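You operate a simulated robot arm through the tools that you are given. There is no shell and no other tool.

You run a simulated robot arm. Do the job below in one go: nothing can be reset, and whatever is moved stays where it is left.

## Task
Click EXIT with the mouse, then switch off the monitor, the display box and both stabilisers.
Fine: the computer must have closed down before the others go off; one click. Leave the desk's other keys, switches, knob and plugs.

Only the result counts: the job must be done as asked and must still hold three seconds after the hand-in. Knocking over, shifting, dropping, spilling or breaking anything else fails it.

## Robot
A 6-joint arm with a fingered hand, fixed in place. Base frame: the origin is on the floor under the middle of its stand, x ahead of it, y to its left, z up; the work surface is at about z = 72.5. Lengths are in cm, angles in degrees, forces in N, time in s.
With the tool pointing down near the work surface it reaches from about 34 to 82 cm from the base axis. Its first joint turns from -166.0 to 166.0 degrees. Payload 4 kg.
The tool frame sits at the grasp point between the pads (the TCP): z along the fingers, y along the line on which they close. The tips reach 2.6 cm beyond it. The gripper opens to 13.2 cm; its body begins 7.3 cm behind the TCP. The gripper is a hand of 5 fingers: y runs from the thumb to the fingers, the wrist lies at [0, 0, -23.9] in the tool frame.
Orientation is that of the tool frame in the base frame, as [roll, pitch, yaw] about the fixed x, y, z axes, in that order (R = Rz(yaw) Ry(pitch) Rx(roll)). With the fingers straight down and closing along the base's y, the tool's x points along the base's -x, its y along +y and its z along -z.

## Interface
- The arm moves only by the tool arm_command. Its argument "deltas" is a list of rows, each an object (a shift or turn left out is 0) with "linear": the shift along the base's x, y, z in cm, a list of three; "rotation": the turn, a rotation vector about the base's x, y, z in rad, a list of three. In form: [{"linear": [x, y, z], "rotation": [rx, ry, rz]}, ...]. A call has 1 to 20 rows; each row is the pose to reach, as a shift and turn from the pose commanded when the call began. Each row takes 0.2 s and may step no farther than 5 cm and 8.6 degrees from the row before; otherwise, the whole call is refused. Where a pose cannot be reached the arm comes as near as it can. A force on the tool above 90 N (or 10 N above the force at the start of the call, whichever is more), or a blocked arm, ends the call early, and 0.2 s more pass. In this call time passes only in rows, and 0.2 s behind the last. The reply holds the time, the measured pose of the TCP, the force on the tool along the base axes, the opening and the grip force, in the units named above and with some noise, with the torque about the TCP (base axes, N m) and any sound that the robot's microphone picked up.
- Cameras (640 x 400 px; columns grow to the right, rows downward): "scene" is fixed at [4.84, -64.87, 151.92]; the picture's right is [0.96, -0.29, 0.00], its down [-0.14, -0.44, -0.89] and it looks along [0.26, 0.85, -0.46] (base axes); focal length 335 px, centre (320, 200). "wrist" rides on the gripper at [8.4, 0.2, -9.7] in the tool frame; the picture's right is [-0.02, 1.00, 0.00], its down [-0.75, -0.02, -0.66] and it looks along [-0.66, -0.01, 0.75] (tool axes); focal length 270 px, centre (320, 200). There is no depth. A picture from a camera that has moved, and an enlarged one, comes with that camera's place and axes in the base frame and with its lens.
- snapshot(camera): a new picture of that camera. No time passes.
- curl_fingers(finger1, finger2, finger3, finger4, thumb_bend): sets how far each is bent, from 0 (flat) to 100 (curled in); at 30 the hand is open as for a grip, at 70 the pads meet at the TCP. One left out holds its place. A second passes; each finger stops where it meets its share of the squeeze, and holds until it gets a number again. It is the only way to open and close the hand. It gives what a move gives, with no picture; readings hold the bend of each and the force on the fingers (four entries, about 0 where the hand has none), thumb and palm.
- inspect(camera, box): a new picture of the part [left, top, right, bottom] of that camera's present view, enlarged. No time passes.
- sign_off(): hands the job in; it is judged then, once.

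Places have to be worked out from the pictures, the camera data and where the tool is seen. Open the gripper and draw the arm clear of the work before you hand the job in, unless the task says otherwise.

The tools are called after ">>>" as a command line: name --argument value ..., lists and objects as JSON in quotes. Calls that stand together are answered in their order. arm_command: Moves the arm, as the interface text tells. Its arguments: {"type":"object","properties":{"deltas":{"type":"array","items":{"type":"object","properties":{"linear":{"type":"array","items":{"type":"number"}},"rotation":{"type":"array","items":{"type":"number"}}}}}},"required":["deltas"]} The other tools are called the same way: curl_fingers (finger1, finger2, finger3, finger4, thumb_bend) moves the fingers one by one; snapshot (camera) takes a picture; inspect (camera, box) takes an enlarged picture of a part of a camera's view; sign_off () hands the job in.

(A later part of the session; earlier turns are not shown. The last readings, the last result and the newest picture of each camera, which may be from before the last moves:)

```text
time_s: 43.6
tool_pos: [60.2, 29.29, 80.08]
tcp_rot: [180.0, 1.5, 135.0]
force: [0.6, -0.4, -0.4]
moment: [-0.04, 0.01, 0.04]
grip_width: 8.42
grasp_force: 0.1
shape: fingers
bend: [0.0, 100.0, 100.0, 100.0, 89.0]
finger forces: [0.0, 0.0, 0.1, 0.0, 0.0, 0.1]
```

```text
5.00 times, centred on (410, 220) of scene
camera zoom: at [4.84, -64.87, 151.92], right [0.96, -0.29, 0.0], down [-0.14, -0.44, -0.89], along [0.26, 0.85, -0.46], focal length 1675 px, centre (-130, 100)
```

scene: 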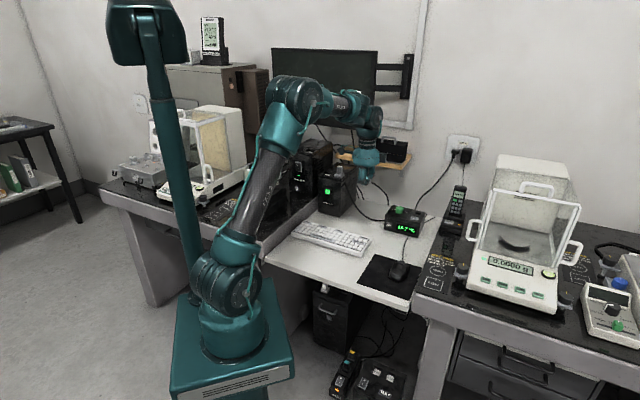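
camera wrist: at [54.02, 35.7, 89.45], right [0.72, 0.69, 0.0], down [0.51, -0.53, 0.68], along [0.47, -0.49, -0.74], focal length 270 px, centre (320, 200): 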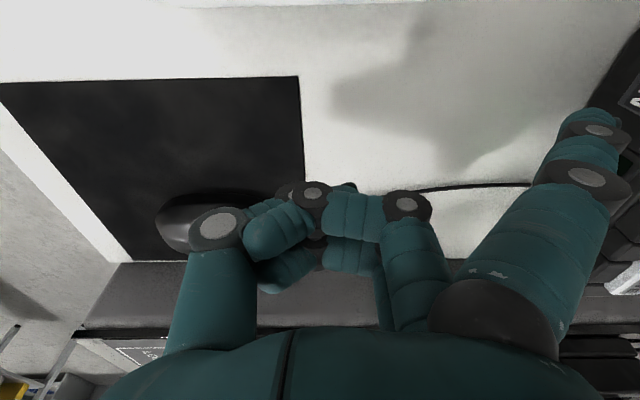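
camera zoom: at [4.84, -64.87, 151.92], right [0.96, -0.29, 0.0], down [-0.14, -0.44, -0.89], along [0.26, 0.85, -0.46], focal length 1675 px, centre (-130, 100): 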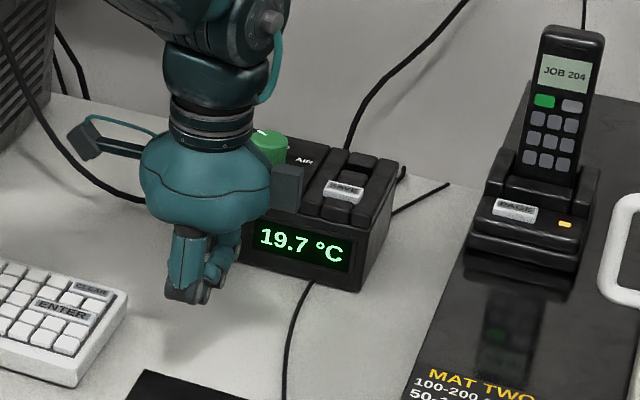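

The key is now at the right edge of the wrist view and the hand hides it from the scene camera, so I zoom in on that edge to verify lateral alignment.

>>> inspect --camera "wrist" --box '[540, 60, 640, 160]'

>>> inspect --camera "scene" --box '[385, 205, 425, 245]'

```text
4.00 times, centred on (590, 110) of wrist
camera zoom: at [54.02, 35.7, 89.45], right [0.72, 0.69, 0.0], down [0.51, -0.53, 0.68], along [0.47, -0.49, -0.74], focal length 1081 px, centre (-760, 560)
```

zoom: 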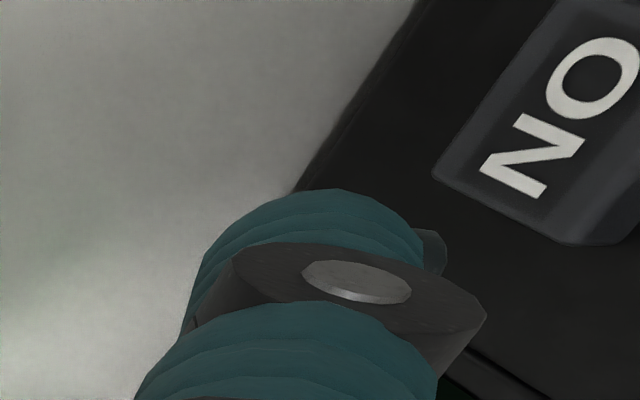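

```text
10.00 times, centred on (405, 225) of scene
camera zoom: at [4.84, -64.87, 151.92], right [0.96, -0.29, 0.0], down [-0.14, -0.44, -0.89], along [0.26, 0.85, -0.46], focal length 3350 px, centre (-530, -50)
```

zoom: 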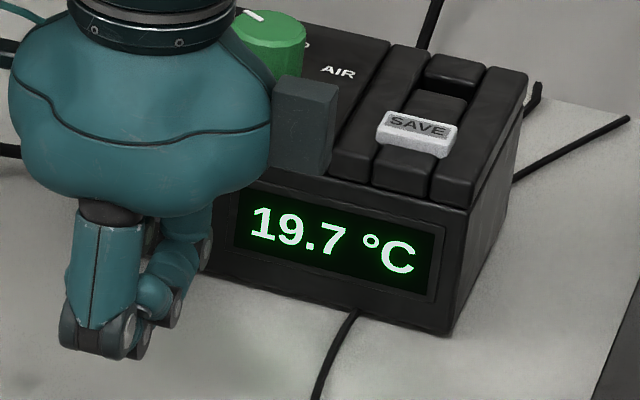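

Zooming past the frame confirms the key at about (68.7, 42.9, 76.5), laterally matching the tip. I descend 3.5 cm to key height, then go forward 3 cm.

>>> arm_command --deltas '[{"linear": [0, 0, -1.8]}, {"linear": [0, 0, -3.5]}, {"linear": [1.06, 1.06, -3.5]}, {"linear": [2.12, 2.12, -3.5]}]'

>>> inspect --camera "wrist" --box '[540, 60, 640, 160]'

>>> inspect --camera "scene" --box '[370, 180, 450, 260]'

```text
time_s: 44.6
tool_pos: [62.24, 31.54, 76.6]
tcp_rot: [-179.9, 1.6, 135.0]
force: [0.3, 0.6, 0.6]
moment: [0.03, 0.01, 0.02]
grip_width: 8.44
grasp_force: 0.0
shape: fingers
bend: [0.0, 100.0, 100.0, 100.0, 89.0]
finger forces: [0.0, 0.1, 0.0, 0.0, 0.0, 0.0]
```

```text
4.00 times, centred on (590, 110) of wrist
camera zoom: at [56.14, 37.85, 85.99], right [0.72, 0.69, 0.0], down [0.51, -0.53, 0.68], along [0.47, -0.49, -0.74], focal length 1081 px, centre (-760, 560)
```

zoom: 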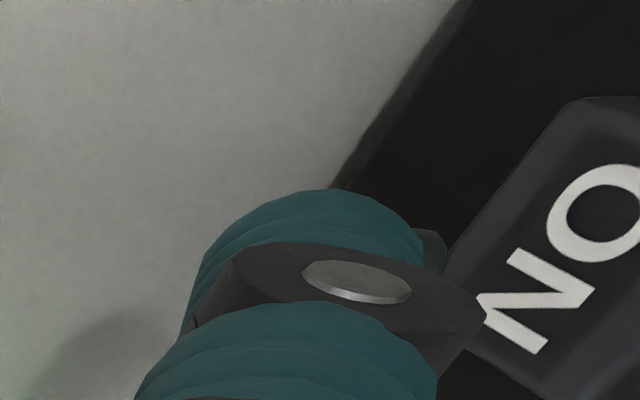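

```text
5.00 times, centred on (410, 220) of scene
camera zoom: at [4.84, -64.87, 151.92], right [0.96, -0.29, 0.0], down [-0.14, -0.44, -0.89], along [0.26, 0.85, -0.46], focal length 1675 px, centre (-130, 100)
```

zoom: 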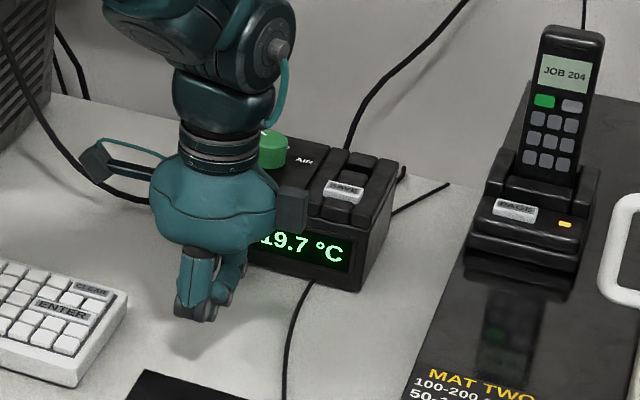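

The key stays in line; about 1.5 cm remains. I go forward 0.8 cm and then in small steps.

>>> arm_command --deltas '[{"linear": [0.28, 0.28, 0]}, {"linear": [0.57, 0.57, 0]}]'

>>> inspect --camera "wrist" --box '[540, 60, 640, 160]'

```text
time_s: 45.2
tool_pos: [62.77, 32.12, 76.62]
tcp_rot: [-179.9, 1.5, 134.9]
force: [0.6, 0.6, 0.3]
moment: [-0.01, 0.0, -0.03]
grip_width: 8.42
grasp_force: 0.1
shape: fingers
bend: [0.0, 100.0, 100.0, 100.0, 89.0]
finger forces: [0.1, 0.0, 0.0, 0.0, 0.1, 0.0]
```

```text
4.00 times, centred on (590, 110) of wrist
camera zoom: at [56.67, 38.41, 85.99], right [0.72, 0.69, 0.0], down [0.51, -0.53, 0.68], along [0.47, -0.49, -0.74], focal length 1081 px, centre (-760, 560)
```

zoom: 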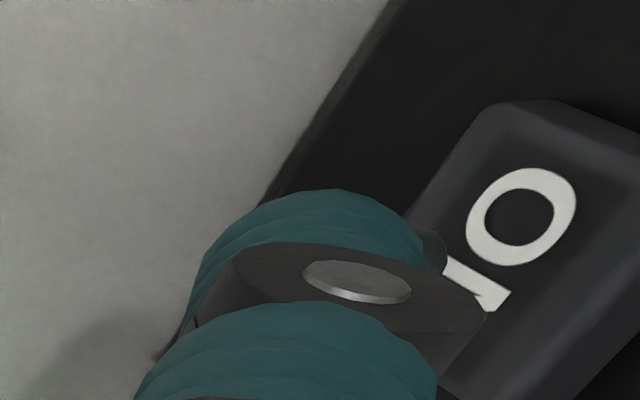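

Still no contact; the picture suggests about 1 cm more. I advance 0.5 cm.

>>> arm_command --deltas '[{"linear": [0.18, 0.18, 0]}, {"linear": [0.36, 0.36, 0]}]'

>>> inspect --camera "wrist" --box '[540, 60, 640, 160]'

```text
time_s: 45.8
tool_pos: [63.08, 32.35, 76.57]
tcp_rot: [-179.8, 1.5, 135.0]
force: [-0.5, -0.6, 0.6]
moment: [-0.04, 0.02, -0.06]
grip_width: 8.42
grasp_force: 0.1
shape: fingers
bend: [0.0, 100.0, 100.0, 100.0, 89.0]
finger forces: [0.0, 0.0, 0.0, 0.1, 0.0, 0.0]
```

```text
4.00 times, centred on (590, 110) of wrist
camera zoom: at [57.0, 38.74, 85.95], right [0.72, 0.69, 0.0], down [0.51, -0.53, 0.68], along [0.47, -0.49, -0.74], focal length 1081 px, centre (-760, 560)
```

zoom: 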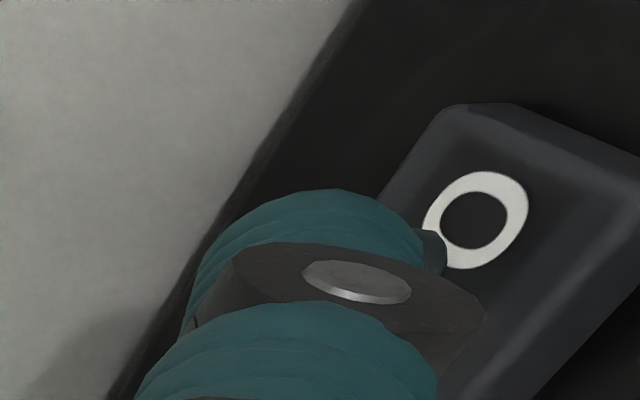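

No contact yet. I advance another 0.3 cm.

>>> arm_command --deltas '[{"linear": [0.12, 0.12, 0]}, {"linear": [0.22, 0.22, 0]}]'

>>> inspect --camera "wrist" --box '[540, 60, 640, 160]'

```text
time_s: 46.4
tool_pos: [63.35, 32.53, 76.53]
tcp_rot: [-180.0, 1.5, 135.0]
force: [0.2, 0.0, 0.0]
moment: [-0.03, -0.01, -0.01]
grip_width: 8.43
grasp_force: 0.1
shape: fingers
bend: [0.0, 100.0, 100.0, 100.0, 89.0]
finger forces: [0.0, 0.0, 0.1, 0.0, 0.0, 0.0]
```

```text
4.00 times, centred on (590, 110) of wrist
camera zoom: at [57.25, 38.96, 85.94], right [0.72, 0.69, 0.0], down [0.51, -0.53, 0.68], along [0.47, -0.49, -0.74], focal length 1081 px, centre (-760, 560)
```

zoom: 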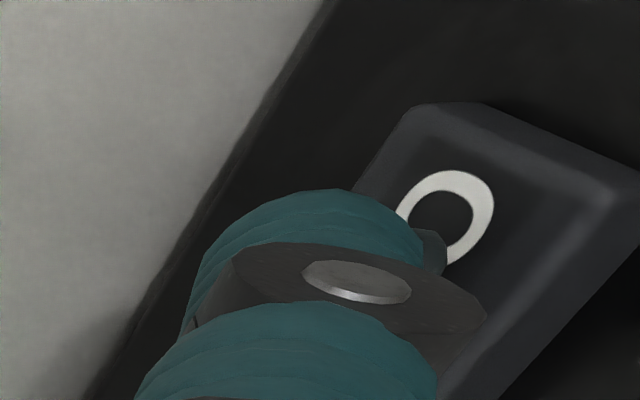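

Still free. I continue another 0.3 cm.

>>> arm_command --deltas '[{"linear": [0.11, 0.11, 0]}, {"linear": [0.21, 0.21, 0]}]'

>>> inspect --camera "wrist" --box '[540, 60, 640, 160]'

```text
time_s: 47.0
tool_pos: [63.43, 32.87, 76.5]
tcp_rot: [-179.9, 1.6, 135.0]
force: [-0.1, -0.2, 0.4]
moment: [0.0, -0.01, -0.04]
grip_width: 8.45
grasp_force: 0.1
shape: fingers
bend: [0.0, 100.0, 100.0, 100.0, 89.0]
finger forces: [0.0, 0.1, 0.0, 0.0, 0.0, 0.1]
```

```text
4.00 times, centred on (590, 110) of wrist
camera zoom: at [57.43, 39.15, 85.93], right [0.72, 0.69, 0.0], down [0.51, -0.53, 0.68], along [0.47, -0.49, -0.74], focal length 1081 px, centre (-760, 560)
```

zoom: 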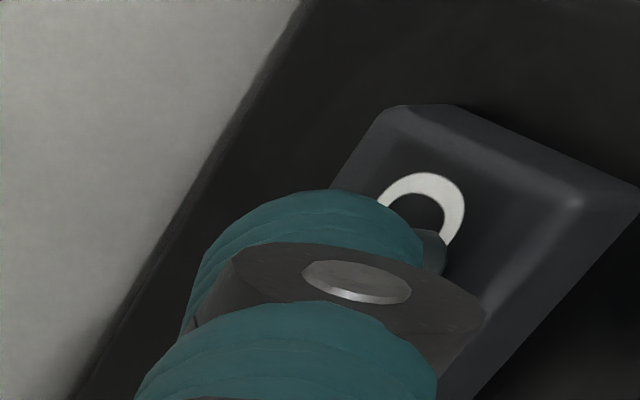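

The tip is nearly on the key's middle, still without force. I advance another 0.3 cm.

>>> arm_command --deltas '[{"linear": [0.11, 0.11, 0]}, {"linear": [0.21, 0.21, 0]}]'

>>> inspect --camera "wrist" --box '[540, 60, 640, 160]'

```text
time_s: 47.6
tool_pos: [63.75, 32.99, 76.55]
tcp_rot: [179.9, 1.5, 134.9]
force: [-1.3, -1.1, 1.1]
moment: [0.06, -0.01, 0.05]
grip_width: 8.36
grasp_force: 1.0
shape: fingers
bend: [1.0, 100.0, 100.0, 100.0, 89.0]
finger forces: [1.4, 0.0, 0.0, 0.0, 0.0, 0.1]
heard: click
```

```text
4.00 times, centred on (590, 110) of wrist
camera zoom: at [57.64, 39.36, 85.95], right [0.72, 0.69, 0.0], down [0.51, -0.53, 0.68], along [0.47, -0.49, -0.74], focal length 1081 px, centre (-760, 560)
```

zoom: 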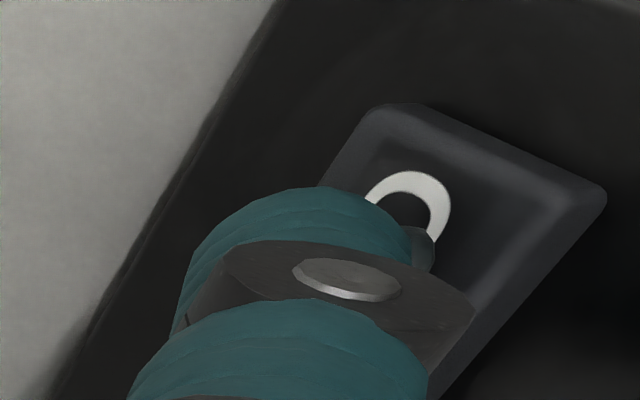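

Click heard at 1.4 N. I back straight off 4 cm, rise, and check the display.

>>> arm_command --deltas '[{"linear": [-0.4, -0.4, 0]}, {"linear": [-1.6, -1.6, 0]}, {"linear": [-3.0, -3.0, 0.5]}, {"linear": [-3.2, -3.2, 4]}, {"linear": [-3.2, -3.2, 8]}, {"linear": [-3.2, -3.2, 12]}, {"linear": [-3.2, -3.2, 16]}]'

>>> snapshot --camera "scene"

>>> inspect --camera "scene" --box '[370, 180, 450, 290]'

>>> snapshot --camera "wrist"

```text
time_s: 49.2
tool_pos: [60.69, 29.88, 92.44]
tcp_rot: [-179.8, 1.5, 134.8]
force: [0.3, -0.5, -0.6]
moment: [-0.01, 0.0, 0.01]
grip_width: 8.43
grasp_force: 0.2
shape: fingers
bend: [0.0, 100.0, 100.0, 100.0, 89.0]
finger forces: [0.1, 0.1, 0.1, 0.0, 0.1, 0.0]
```

```text
taken
```

scene: 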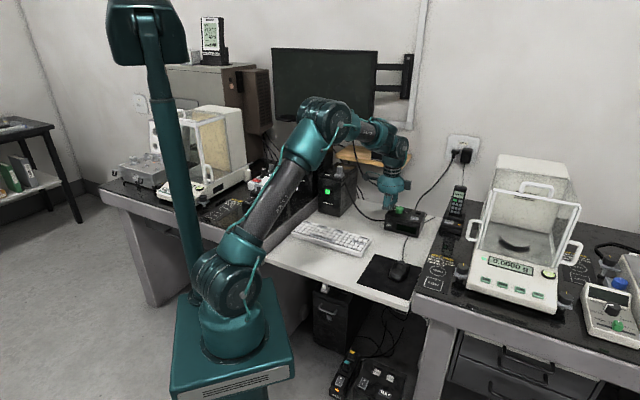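

```text
3.64 times, centred on (410, 235) of scene
camera zoom: at [4.84, -64.87, 151.92], right [0.96, -0.29, 0.0], down [-0.14, -0.44, -0.89], along [0.26, 0.85, -0.46], focal length 1218 px, centre (-7, 73)
```

zoom: 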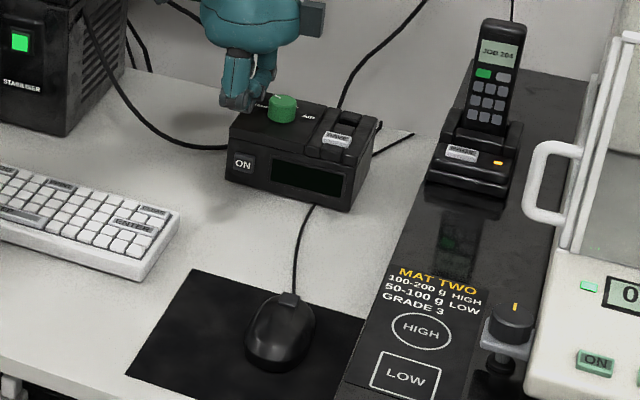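

```text
taken
camera wrist: at [54.45, 36.18, 101.96], right [0.72, 0.69, 0.0], down [0.51, -0.53, 0.68], along [0.47, -0.49, -0.74], focal length 270 px, centre (320, 200)
```

wrist: 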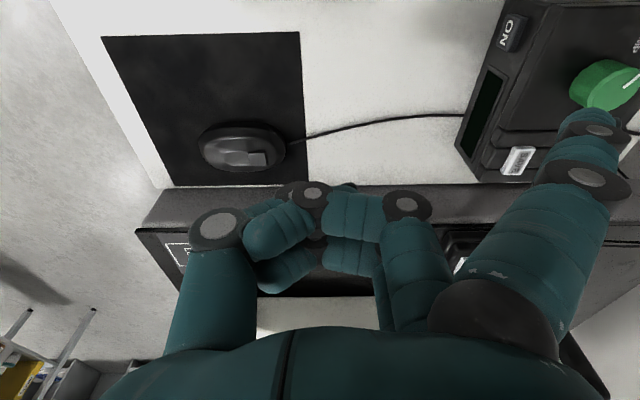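

The display is off and the box hasn't moved. Next the right stabiliser's green button, estimated near (48.2, 63.3, 85.2): I rise and move left to a stand-off about 5 cm in front of it, at z≈97.

>>> arm_command --deltas '[{"linear": [-2, 1.8, 2.5]}, {"linear": [-5, 4.5, 5]}, {"linear": [-8.2, 7.5, 7]}, {"linear": [-11.5, 10.5, 8]}, {"linear": [-14.8, 13.5, 8]}, {"linear": [-18, 16.5, 7]}, {"linear": [-21.3, 19.5, 5]}]'

>>> snapshot --camera "wrist"

>>> snapshot --camera "scene"

>>> inspect --camera "wrist" --box '[440, 0, 640, 160]'

```text
time_s: 50.8
tool_pos: [39.04, 49.24, 97.6]
tcp_rot: [-180.0, 1.6, 134.9]
force: [-0.3, 0.2, 0.6]
moment: [0.03, 0.01, 0.03]
grip_width: 8.44
grasp_force: 0.0
shape: fingers
bend: [0.0, 100.0, 100.0, 100.0, 89.0]
finger forces: [0.0, 0.0, 0.0, 0.1, 0.0, 0.0]
```

```text
taken
camera wrist: at [33.09, 55.66, 106.99], right [0.72, 0.69, 0.0], down [0.51, -0.53, 0.68], along [0.47, -0.49, -0.74], focal length 270 px, centre (320, 200)
```

wrist: 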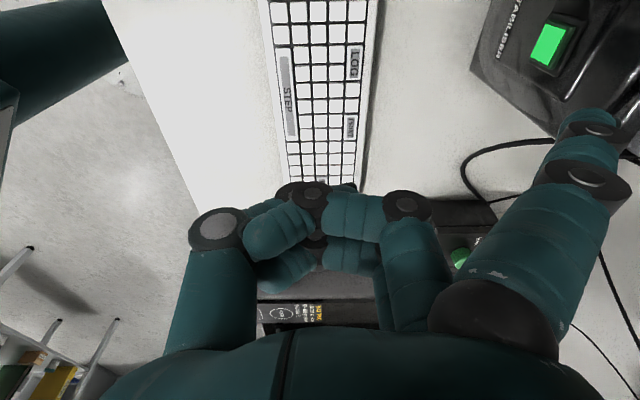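

```text
taken
```

scene: 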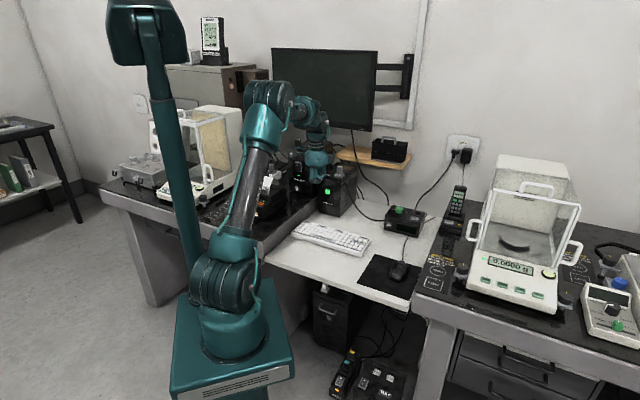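

```text
2.50 times, centred on (540, 80) of wrist
camera zoom: at [33.09, 55.66, 106.99], right [0.72, 0.69, 0.0], down [0.51, -0.53, 0.68], along [0.47, -0.49, -0.74], focal length 676 px, centre (-230, 500)
```

zoom: 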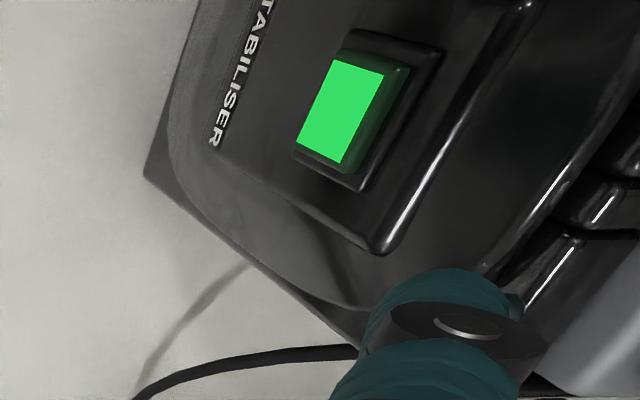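

The button computes again to (48.2, 63.3, 85.2), and the tip is laterally in line about 5 cm in front. I descend to its height and advance 2.5 cm.

>>> arm_command --deltas '[{"linear": [0, 0, -4]}, {"linear": [0, 0, -8]}, {"linear": [0, 0, -12.3]}, {"linear": [0.9, 0.9, -12.3]}, {"linear": [1.77, 1.77, -12.3]}]'

>>> inspect --camera "wrist" --box '[500, 40, 640, 160]'

>>> inspect --camera "scene" --box '[280, 130, 370, 220]'

```text
time_s: 52.0
tool_pos: [40.99, 51.07, 85.14]
tcp_rot: [-180.0, 1.5, 135.0]
force: [0.6, -0.1, -0.2]
moment: [0.01, 0.03, 0.01]
grip_width: 8.41
grasp_force: 0.0
shape: fingers
bend: [0.0, 100.0, 100.0, 100.0, 89.0]
finger forces: [0.1, 0.0, 0.0, 0.0, 0.0, 0.0]
```

```text
3.33 times, centred on (570, 100) of wrist
camera zoom: at [34.9, 57.44, 94.58], right [0.72, 0.69, 0.0], down [0.51, -0.53, 0.68], along [0.47, -0.49, -0.74], focal length 901 px, centre (-513, 533)
```

zoom: 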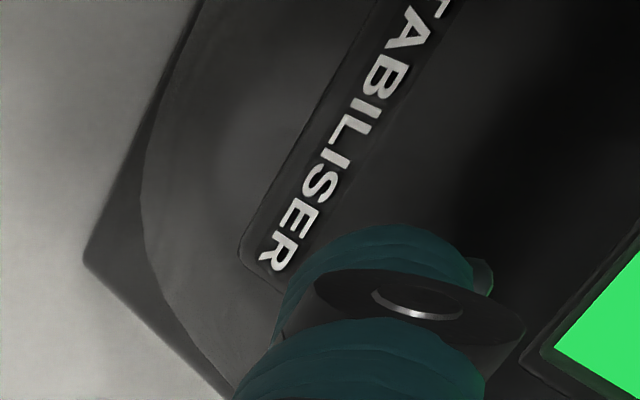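

```text
4.44 times, centred on (325, 175) of scene
camera zoom: at [4.84, -64.87, 151.92], right [0.96, -0.29, 0.0], down [-0.14, -0.44, -0.89], along [0.26, 0.85, -0.46], focal length 1489 px, centre (298, 311)
```

zoom: 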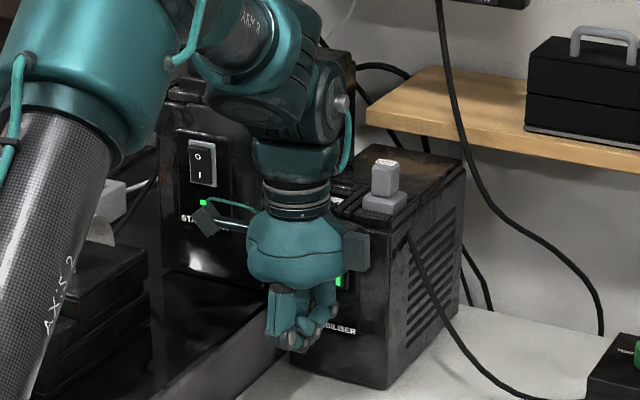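

The button lies partly beyond the frame, so I inspect a box that extends past it before the final approach.

>>> inspect --camera "wrist" --box '[600, 50, 640, 210]'

```text
2.50 times, centred on (620, 130) of wrist
camera zoom: at [34.9, 57.44, 94.58], right [0.72, 0.69, 0.0], down [0.51, -0.53, 0.68], along [0.47, -0.49, -0.74], focal length 676 px, centre (-430, 375)
```

zoom: 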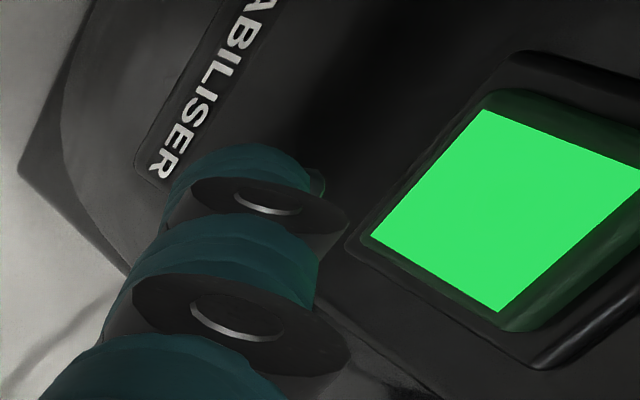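

The whole button is visible now, centre about (48.2, 63.4, 85.5), matching the tip's line (R and height within 0.2 cm). I advance 2 cm, then small steps.

>>> arm_command --deltas '[{"linear": [0.5, 0.5, 0.1]}, {"linear": [1.0, 1.0, 0.1]}, {"linear": [1.41, 1.41, 0.1]}]'

>>> inspect --camera "wrist" --box '[600, 50, 640, 210]'

```text
time_s: 52.8
tool_pos: [42.48, 52.56, 85.44]
tcp_rot: [180.0, 1.5, 135.0]
force: [-0.5, 0.1, -0.1]
moment: [0.0, 0.02, 0.0]
grip_width: 8.44
grasp_force: 0.0
shape: fingers
bend: [0.0, 100.0, 100.0, 100.0, 89.0]
finger forces: [0.1, 0.0, 0.1, 0.0, 0.0, 0.0]
```

```text
2.50 times, centred on (620, 130) of wrist
camera zoom: at [36.33, 58.87, 94.8], right [0.72, 0.69, 0.0], down [0.51, -0.53, 0.68], along [0.47, -0.49, -0.74], focal length 676 px, centre (-430, 375)
```

zoom: 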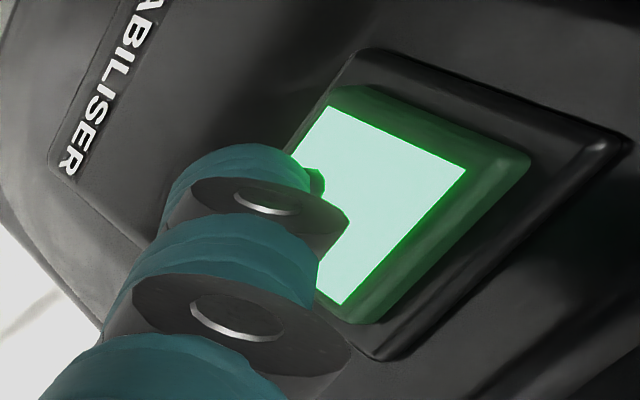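

The tip is in front of the button's middle with about 0.8 cm left. I advance 0.5 cm.

>>> arm_command --deltas '[{"linear": [0.18, 0.18, 0]}, {"linear": [0.35, 0.35, 0]}]'

>>> inspect --camera "wrist" --box '[600, 50, 640, 210]'

```text
time_s: 53.4
tool_pos: [42.83, 52.83, 85.3]
tcp_rot: [-179.9, 1.5, 135.0]
force: [-1.4, -1.2, 0.2]
moment: [0.05, -0.03, 0.14]
grip_width: 8.35
grasp_force: 1.2
shape: fingers
bend: [1.0, 100.0, 100.0, 100.0, 89.0]
finger forces: [1.8, 0.0, 0.0, 0.0, 0.0, 0.0]
heard: click
```

```text
2.50 times, centred on (620, 130) of wrist
camera zoom: at [36.66, 59.2, 94.76], right [0.72, 0.69, 0.0], down [0.51, -0.53, 0.68], along [0.47, -0.49, -0.74], focal length 676 px, centre (-430, 375)
```

zoom: 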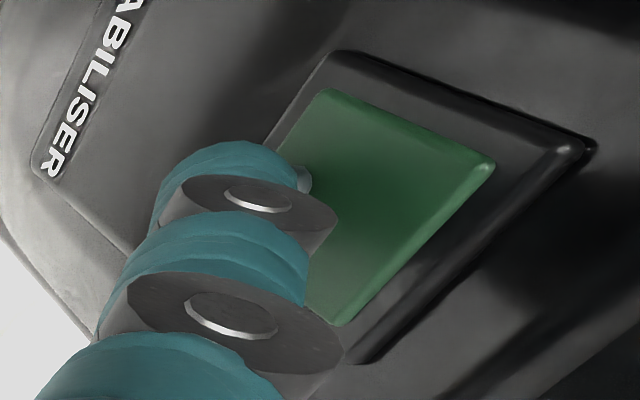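

Click heard and the green lamp went out. I back off 5 cm, rise to z≈106 and check that it stays off.

>>> arm_command --deltas '[{"linear": [-0.4, -0.4, 0]}, {"linear": [-1.8, -1.8, 0]}, {"linear": [-3.5, -3.5, 0.5]}, {"linear": [-3.6, -3.6, 5]}, {"linear": [-3.6, -3.6, 10]}, {"linear": [-3.6, -3.6, 15]}, {"linear": [-3.6, -3.6, 20]}]'

>>> snapshot --camera "wrist"

>>> snapshot --camera "scene"

>>> inspect --camera "scene" --box '[240, 130, 370, 220]'

```text
time_s: 55.0
tool_pos: [39.05, 49.3, 105.42]
tcp_rot: [-179.9, 1.5, 135.0]
force: [-0.7, -0.2, -0.5]
moment: [0.01, -0.03, -0.02]
grip_width: 8.42
grasp_force: 0.0
shape: fingers
bend: [0.0, 100.0, 100.0, 100.0, 89.0]
finger forces: [0.0, 0.0, 0.1, 0.0, 0.1, 0.0]
```

```text
taken
camera wrist: at [32.98, 55.72, 114.84], right [0.72, 0.69, 0.0], down [0.51, -0.53, 0.68], along [0.47, -0.49, -0.74], focal length 270 px, centre (320, 200)
```

wrist: 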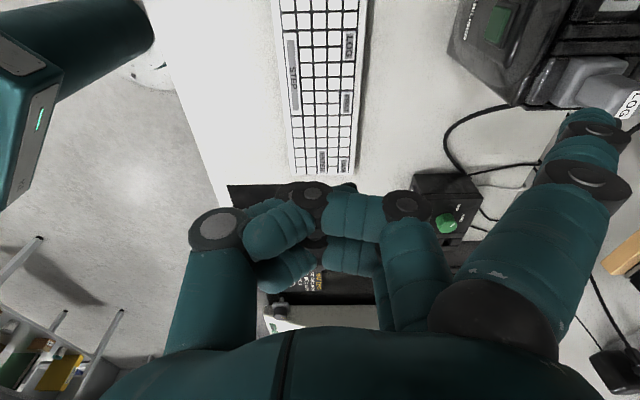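

```text
taken
```

scene: 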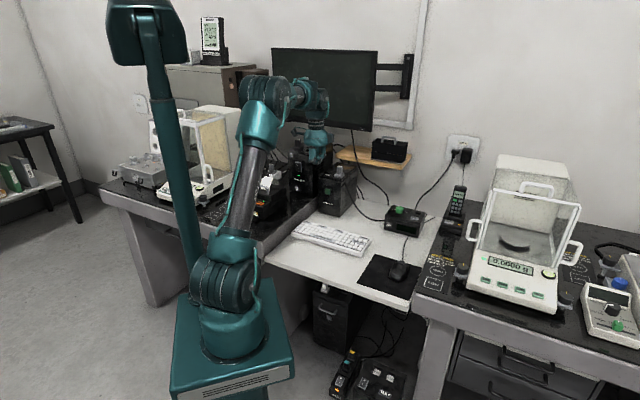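

```text
4.44 times, centred on (305, 175) of scene
camera zoom: at [4.84, -64.87, 151.92], right [0.96, -0.29, 0.0], down [-0.14, -0.44, -0.89], along [0.26, 0.85, -0.46], focal length 1489 px, centre (387, 311)
```

zoom: 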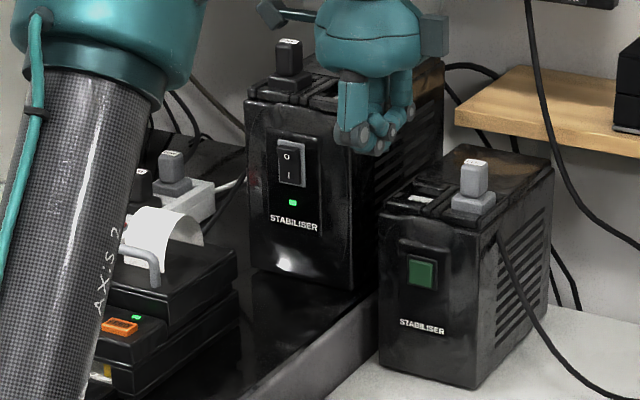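

The right stabiliser is off and both others stay off. I move left to a stand-off in front of the left stabiliser's rocker (about (38, 76, 93.5)) at z≈107 and look.

>>> arm_command --deltas '[{"linear": [-2.1, 2.5, 0.5]}, {"linear": [-4.2, 5.0, 1]}, {"linear": [-6.3, 7.4, 1.5]}, {"linear": [-8.4, 9.9, 1.5]}, {"linear": [-10.5, 12.3, 1.5]}]'

>>> snapshot --camera "wrist"

>>> inspect --camera "wrist" --box '[580, 0, 640, 200]'

>>> snapshot --camera "scene"

```text
time_s: 56.2
tool_pos: [28.75, 61.57, 106.8]
tcp_rot: [-180.0, 1.5, 134.9]
force: [-0.6, 0.4, 0.6]
moment: [0.03, -0.01, 0.0]
grip_width: 8.41
grasp_force: 0.1
shape: fingers
bend: [0.0, 100.0, 100.0, 100.0, 89.0]
finger forces: [0.0, 0.0, 0.1, 0.1, 0.0, 0.0]
```

```text
taken
camera wrist: at [22.63, 67.89, 116.27], right [0.72, 0.69, 0.0], down [0.51, -0.53, 0.68], along [0.47, -0.49, -0.74], focal length 270 px, centre (320, 200)
```

wrist: 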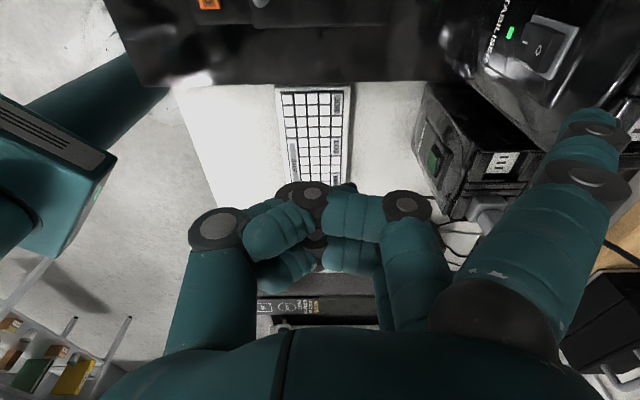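

```text
2.00 times, centred on (610, 100) of wrist
camera zoom: at [22.63, 67.89, 116.27], right [0.72, 0.69, 0.0], down [0.51, -0.53, 0.68], along [0.47, -0.49, -0.74], focal length 541 px, centre (-260, 400)
```

zoom: 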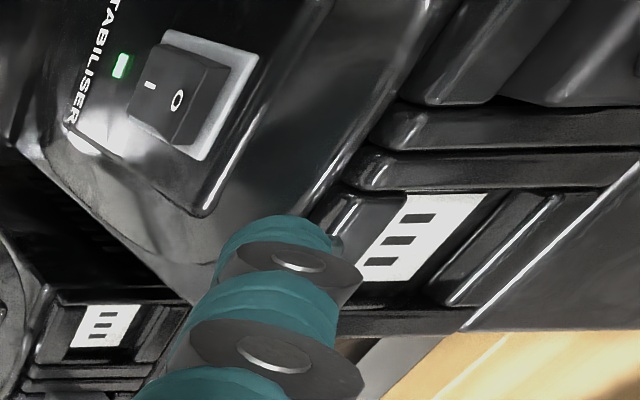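

```text
taken
```

scene: 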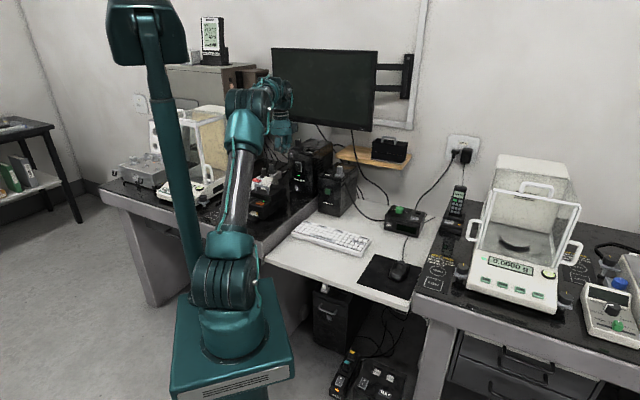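

The rocker shows "I" pressed and "O" raised at its upper end; O lies near (37.5, 74.9, 94.7), about 4.6 cm ahead of the tip. I shift right slightly, descend to z≈94.9, and advance 2 cm.

>>> arm_command --deltas '[{"linear": [0.1, -0.1, -4]}, {"linear": [0.25, -0.25, -8]}, {"linear": [0.25, -0.25, -11.8]}, {"linear": [0.95, 0.45, -11.8]}, {"linear": [1.65, 1.15, -11.8]}]'

>>> inspect --camera "wrist" --box '[600, 50, 640, 210]'

>>> inspect --camera "scene" --box '[240, 110, 340, 200]'

```text
time_s: 57.4
tool_pos: [30.4, 62.77, 94.96]
tcp_rot: [180.0, 1.5, 134.9]
force: [-0.2, -0.3, 0.1]
moment: [-0.02, -0.02, 0.02]
grip_width: 8.42
grasp_force: 0.1
shape: fingers
bend: [0.0, 100.0, 100.0, 100.0, 89.0]
finger forces: [0.0, 0.1, 0.0, 0.0, 0.0, 0.0]
```

```text
2.50 times, centred on (620, 130) of wrist
camera zoom: at [24.3, 69.02, 104.44], right [0.72, 0.69, 0.0], down [0.51, -0.53, 0.68], along [0.47, -0.49, -0.74], focal length 676 px, centre (-430, 375)
```

zoom: 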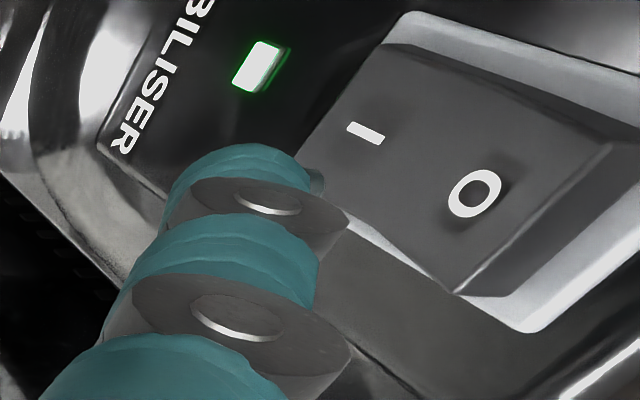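

```text
4.44 times, centred on (290, 155) of scene
camera zoom: at [4.84, -64.87, 151.92], right [0.96, -0.29, 0.0], down [-0.14, -0.44, -0.89], along [0.26, 0.85, -0.46], focal length 1489 px, centre (453, 400)
```

zoom: 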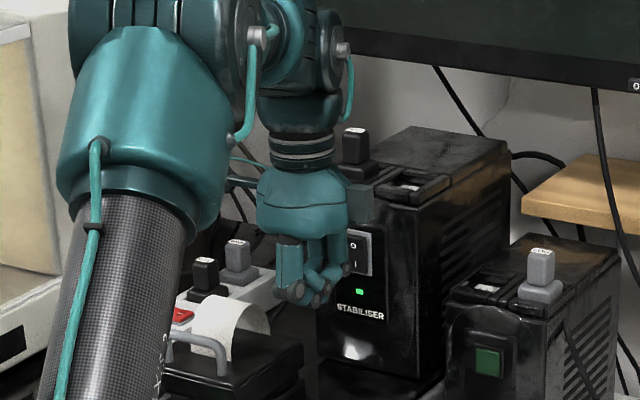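

The tip is lined up with the O mark (O at about (37.5, 74.9, 95.0), tip line z≈95.05). I raise 0.2 and advance 1.6 cm, then small steps.

>>> arm_command --deltas '[{"linear": [0.4, 0.4, 0.1]}, {"linear": [0.8, 0.8, 0.2]}, {"linear": [1.13, 1.13, 0.2]}]'

>>> inspect --camera "wrist" --box '[600, 50, 640, 210]'

```text
time_s: 58.2
tool_pos: [31.56, 63.84, 95.24]
tcp_rot: [-180.0, 1.4, 134.9]
force: [0.2, -1.0, -0.1]
moment: [-0.01, 0.0, -0.01]
grip_width: 8.41
grasp_force: 0.2
shape: fingers
bend: [0.0, 100.0, 100.0, 100.0, 89.0]
finger forces: [0.0, 0.0, 0.0, 0.0, 0.0, 0.0]
```

```text
2.50 times, centred on (620, 130) of wrist
camera zoom: at [25.4, 70.18, 104.65], right [0.72, 0.69, 0.0], down [0.51, -0.53, 0.68], along [0.47, -0.49, -0.74], focal length 676 px, centre (-430, 375)
```

zoom: 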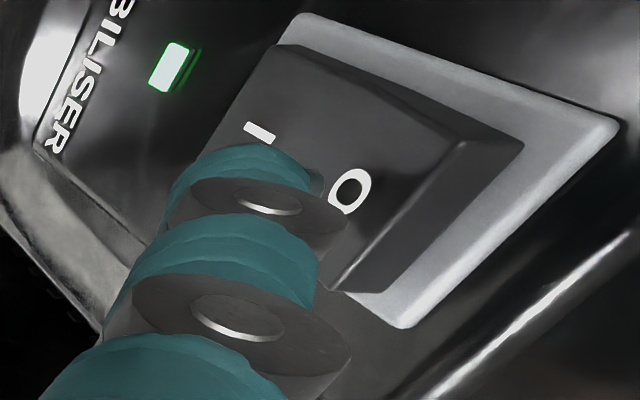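

The O mark is close to the tip, about 0.5 cm left. I advance 0.35 cm.

>>> arm_command --deltas '[{"linear": [0.13, 0.13, 0]}, {"linear": [0.25, 0.25, 0]}]'

>>> inspect --camera "wrist" --box '[600, 50, 640, 210]'

```text
time_s: 58.8
tool_pos: [31.66, 64.06, 95.23]
tcp_rot: [-179.8, 1.5, 134.9]
force: [0.1, 0.7, -1.0]
moment: [0.02, 0.01, -0.01]
grip_width: 8.41
grasp_force: 0.0
shape: fingers
bend: [0.0, 100.0, 100.0, 100.0, 89.0]
finger forces: [0.0, 0.0, 0.1, 0.1, 0.0, 0.1]
```

```text
2.50 times, centred on (620, 130) of wrist
camera zoom: at [25.61, 70.43, 104.61], right [0.72, 0.69, 0.0], down [0.51, -0.53, 0.68], along [0.47, -0.49, -0.74], focal length 676 px, centre (-430, 375)
```

zoom: 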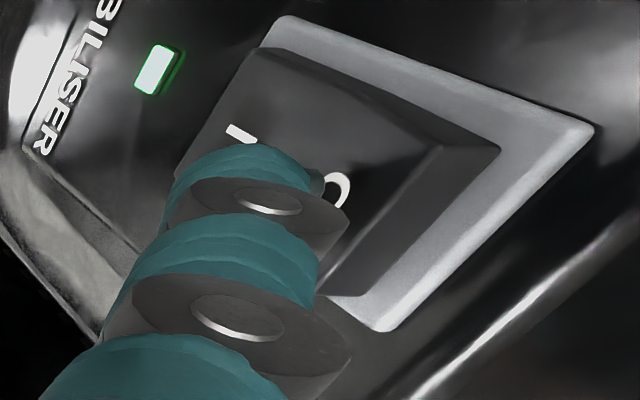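

No contact yet; I advance another 0.3 cm.

>>> arm_command --deltas '[{"linear": [0.11, 0.11, 0]}, {"linear": [0.22, 0.22, 0]}]'

>>> inspect --camera "wrist" --box '[600, 50, 640, 210]'

```text
time_s: 59.4
tool_pos: [31.91, 64.25, 95.3]
tcp_rot: [-180.0, 1.6, 135.0]
force: [-0.8, -1.0, 0.3]
moment: [0.03, 0.01, 0.09]
grip_width: 8.31
grasp_force: 0.5
shape: fingers
bend: [2.0, 100.0, 100.0, 100.0, 89.0]
finger forces: [1.9, 0.0, 0.1, 0.0, 0.0, 0.0]
```

```text
2.50 times, centred on (620, 130) of wrist
camera zoom: at [25.83, 70.66, 104.66], right [0.72, 0.69, 0.0], down [0.51, -0.53, 0.68], along [0.47, -0.49, -0.74], focal length 676 px, centre (-430, 375)
```

zoom: 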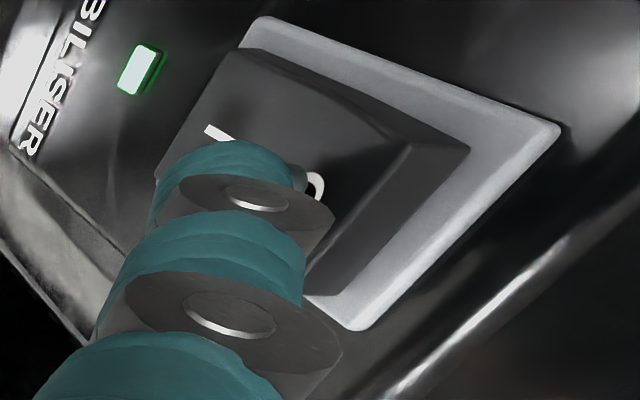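

Contact at 1.9 N without a click yet; the rocker needs a little more. I push another 0.3 cm.

>>> arm_command --deltas '[{"linear": [0.11, 0.11, 0]}, {"linear": [0.21, 0.21, 0]}]'

>>> inspect --camera "wrist" --box '[600, 50, 640, 210]'

```text
time_s: 60.0
tool_pos: [32.07, 64.45, 95.21]
tcp_rot: [-179.9, 1.5, 135.0]
force: [-3.2, -2.7, 0.2]
moment: [0.08, -0.03, 0.14]
grip_width: 8.11
grasp_force: 1.9
shape: fingers
bend: [4.0, 100.0, 100.0, 100.0, 89.0]
finger forces: [3.8, 0.0, 0.0, 0.0, 0.0, 0.0]
```

```text
2.50 times, centred on (620, 130) of wrist
camera zoom: at [26.0, 70.85, 104.67], right [0.72, 0.69, 0.0], down [0.51, -0.53, 0.68], along [0.47, -0.49, -0.74], focal length 676 px, centre (-430, 375)
```

zoom: 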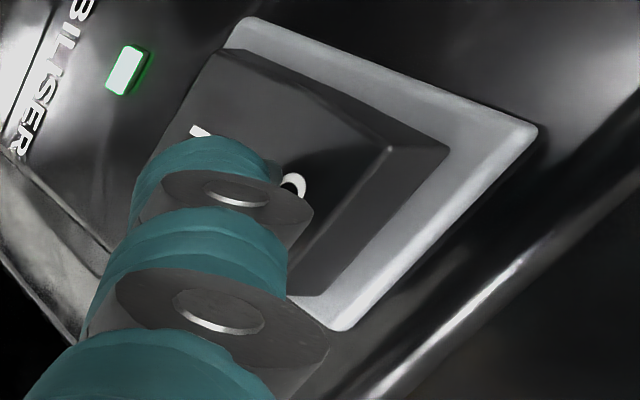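

At 4 N the rocker hasn't flipped and the tip seems a bit close to the pivot. I back off 0.8 cm, raise 0.6 cm, and approach again nearer the top end.

>>> arm_command --deltas '[{"linear": [-0.3, -0.3, 0]}, {"linear": [-0.6, -0.6, 0]}, {"linear": [-0.6, -0.6, 0.6]}]'

>>> inspect --camera "wrist" --box '[600, 50, 640, 210]'

```text
time_s: 60.8
tool_pos: [31.35, 63.91, 95.8]
tcp_rot: [-180.0, 1.4, 135.0]
force: [1.3, -0.2, -0.4]
moment: [0.02, -0.01, 0.01]
grip_width: 8.42
grasp_force: 0.2
shape: fingers
bend: [0.0, 100.0, 100.0, 100.0, 89.0]
finger forces: [0.0, 0.0, 0.0, 0.0, 0.0, 0.1]
```

```text
2.50 times, centred on (620, 130) of wrist
camera zoom: at [25.43, 70.27, 105.25], right [0.72, 0.69, 0.0], down [0.51, -0.53, 0.68], along [0.47, -0.49, -0.74], focal length 676 px, centre (-430, 375)
```

zoom: 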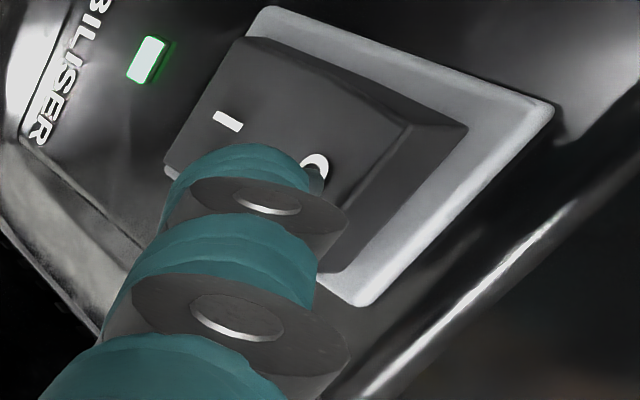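

The tip now sits about 0.5 cm above the O mark and centred across the rocker. I advance 0.6 cm and read force.

>>> arm_command --deltas '[{"linear": [0.2, 0.2, 0]}, {"linear": [0.4, 0.4, 0]}, {"linear": [0.5, 0.5, 0]}]'

>>> inspect --camera "wrist" --box '[600, 50, 640, 210]'

```text
time_s: 61.6
tool_pos: [32.1, 64.42, 95.75]
tcp_rot: [180.0, 1.6, 135.0]
force: [-0.4, -0.2, -0.5]
moment: [0.03, -0.01, 0.1]
grip_width: 8.34
grasp_force: 0.4
shape: fingers
bend: [1.0, 100.0, 100.0, 100.0, 89.0]
finger forces: [1.3, 0.1, 0.0, 0.0, 0.1, 0.1]
```

```text
2.50 times, centred on (620, 130) of wrist
camera zoom: at [25.94, 70.77, 105.23], right [0.72, 0.69, 0.0], down [0.51, -0.53, 0.68], along [0.47, -0.49, -0.74], focal length 676 px, centre (-430, 375)
```

zoom: 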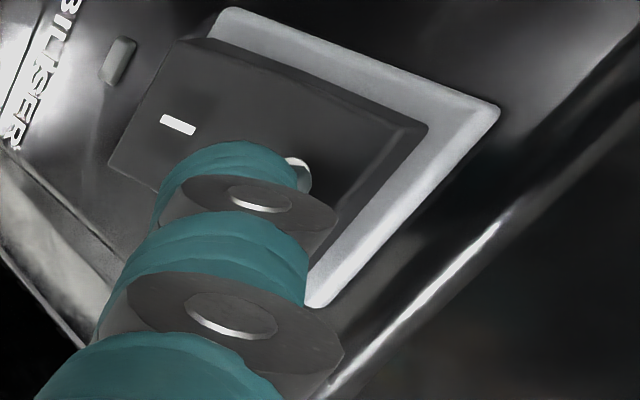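

The LED has gone out though no click was reported; I push 0.2 cm further to make sure the rocker seats.

>>> arm_command --deltas '[{"linear": [0.08, 0.08, 0]}, {"linear": [0.15, 0.15, 0]}]'

>>> inspect --camera "wrist" --box '[600, 50, 640, 210]'

```text
time_s: 62.2
tool_pos: [32.05, 64.53, 95.85]
tcp_rot: [-180.0, 1.5, 135.0]
force: [-3.8, -4.2, 3.2]
moment: [0.29, -0.15, 0.22]
grip_width: 8.16
grasp_force: 3.0
shape: fingers
bend: [4.0, 100.0, 100.0, 100.0, 89.0]
finger forces: [5.8, 0.0, 0.0, 0.0, 0.0, 0.1]
```

```text
2.50 times, centred on (620, 130) of wrist
camera zoom: at [26.07, 70.92, 105.3], right [0.72, 0.69, 0.0], down [0.51, -0.53, 0.68], along [0.47, -0.49, -0.74], focal length 676 px, centre (-430, 375)
```

zoom: 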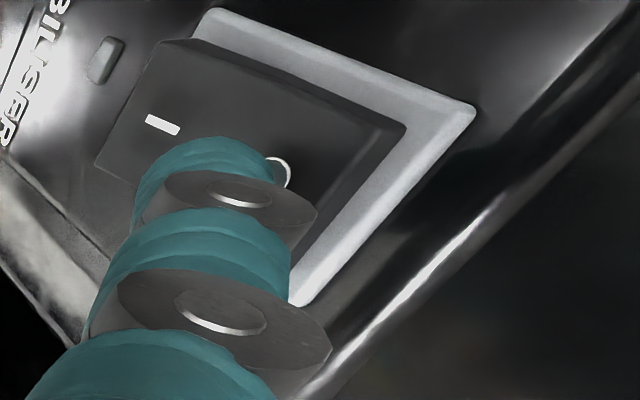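

The force rose to about 6 N against the stop, so the rocker is seated at O with its LED out. I retreat straight back 6 cm, rise and check.

>>> arm_command --deltas '[{"linear": [-0.4, -0.4, 0]}, {"linear": [-1.8, -1.8, 0]}, {"linear": [-4, -4, 0.5]}, {"linear": [-4.3, -4.3, 5]}, {"linear": [-4.3, -4.3, 10]}, {"linear": [-4.3, -4.3, 14]}]'

>>> inspect --camera "wrist" --box '[580, 0, 640, 200]'

>>> snapshot --camera "scene"

>>> inspect --camera "scene" --box '[250, 130, 370, 220]'

```text
time_s: 63.6
tool_pos: [27.86, 60.34, 109.74]
tcp_rot: [-179.9, 1.5, 134.9]
force: [0.4, 0.0, 0.5]
moment: [0.02, 0.0, -0.03]
grip_width: 8.42
grasp_force: 0.0
shape: fingers
bend: [0.0, 100.0, 100.0, 100.0, 89.0]
finger forces: [0.1, 0.0, 0.0, 0.1, 0.0, 0.1]
```

```text
2.00 times, centred on (610, 100) of wrist
camera zoom: at [21.88, 66.6, 119.22], right [0.72, 0.69, 0.0], down [0.51, -0.53, 0.68], along [0.47, -0.49, -0.74], focal length 541 px, centre (-260, 400)
```

zoom: 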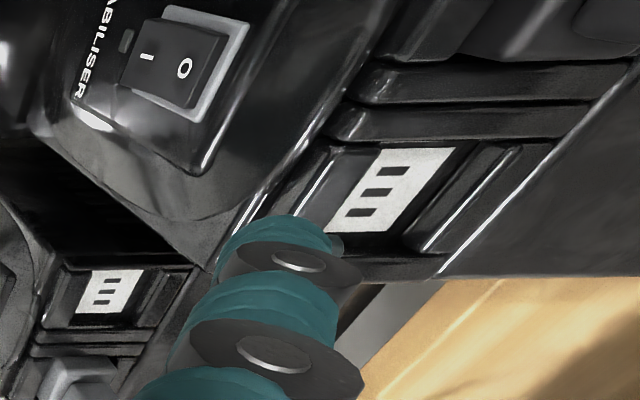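

```text
taken
```

scene: 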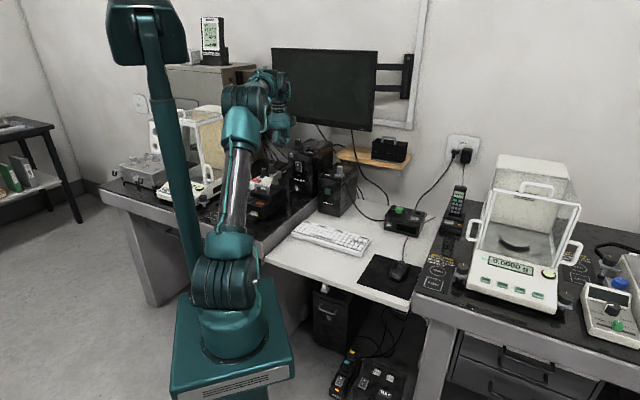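

```text
4.44 times, centred on (310, 175) of scene
camera zoom: at [4.84, -64.87, 151.92], right [0.96, -0.29, 0.0], down [-0.14, -0.44, -0.89], along [0.26, 0.85, -0.46], focal length 1489 px, centre (364, 311)
```

zoom: 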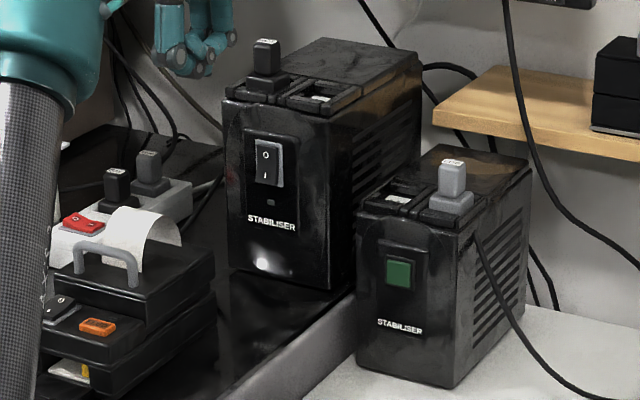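

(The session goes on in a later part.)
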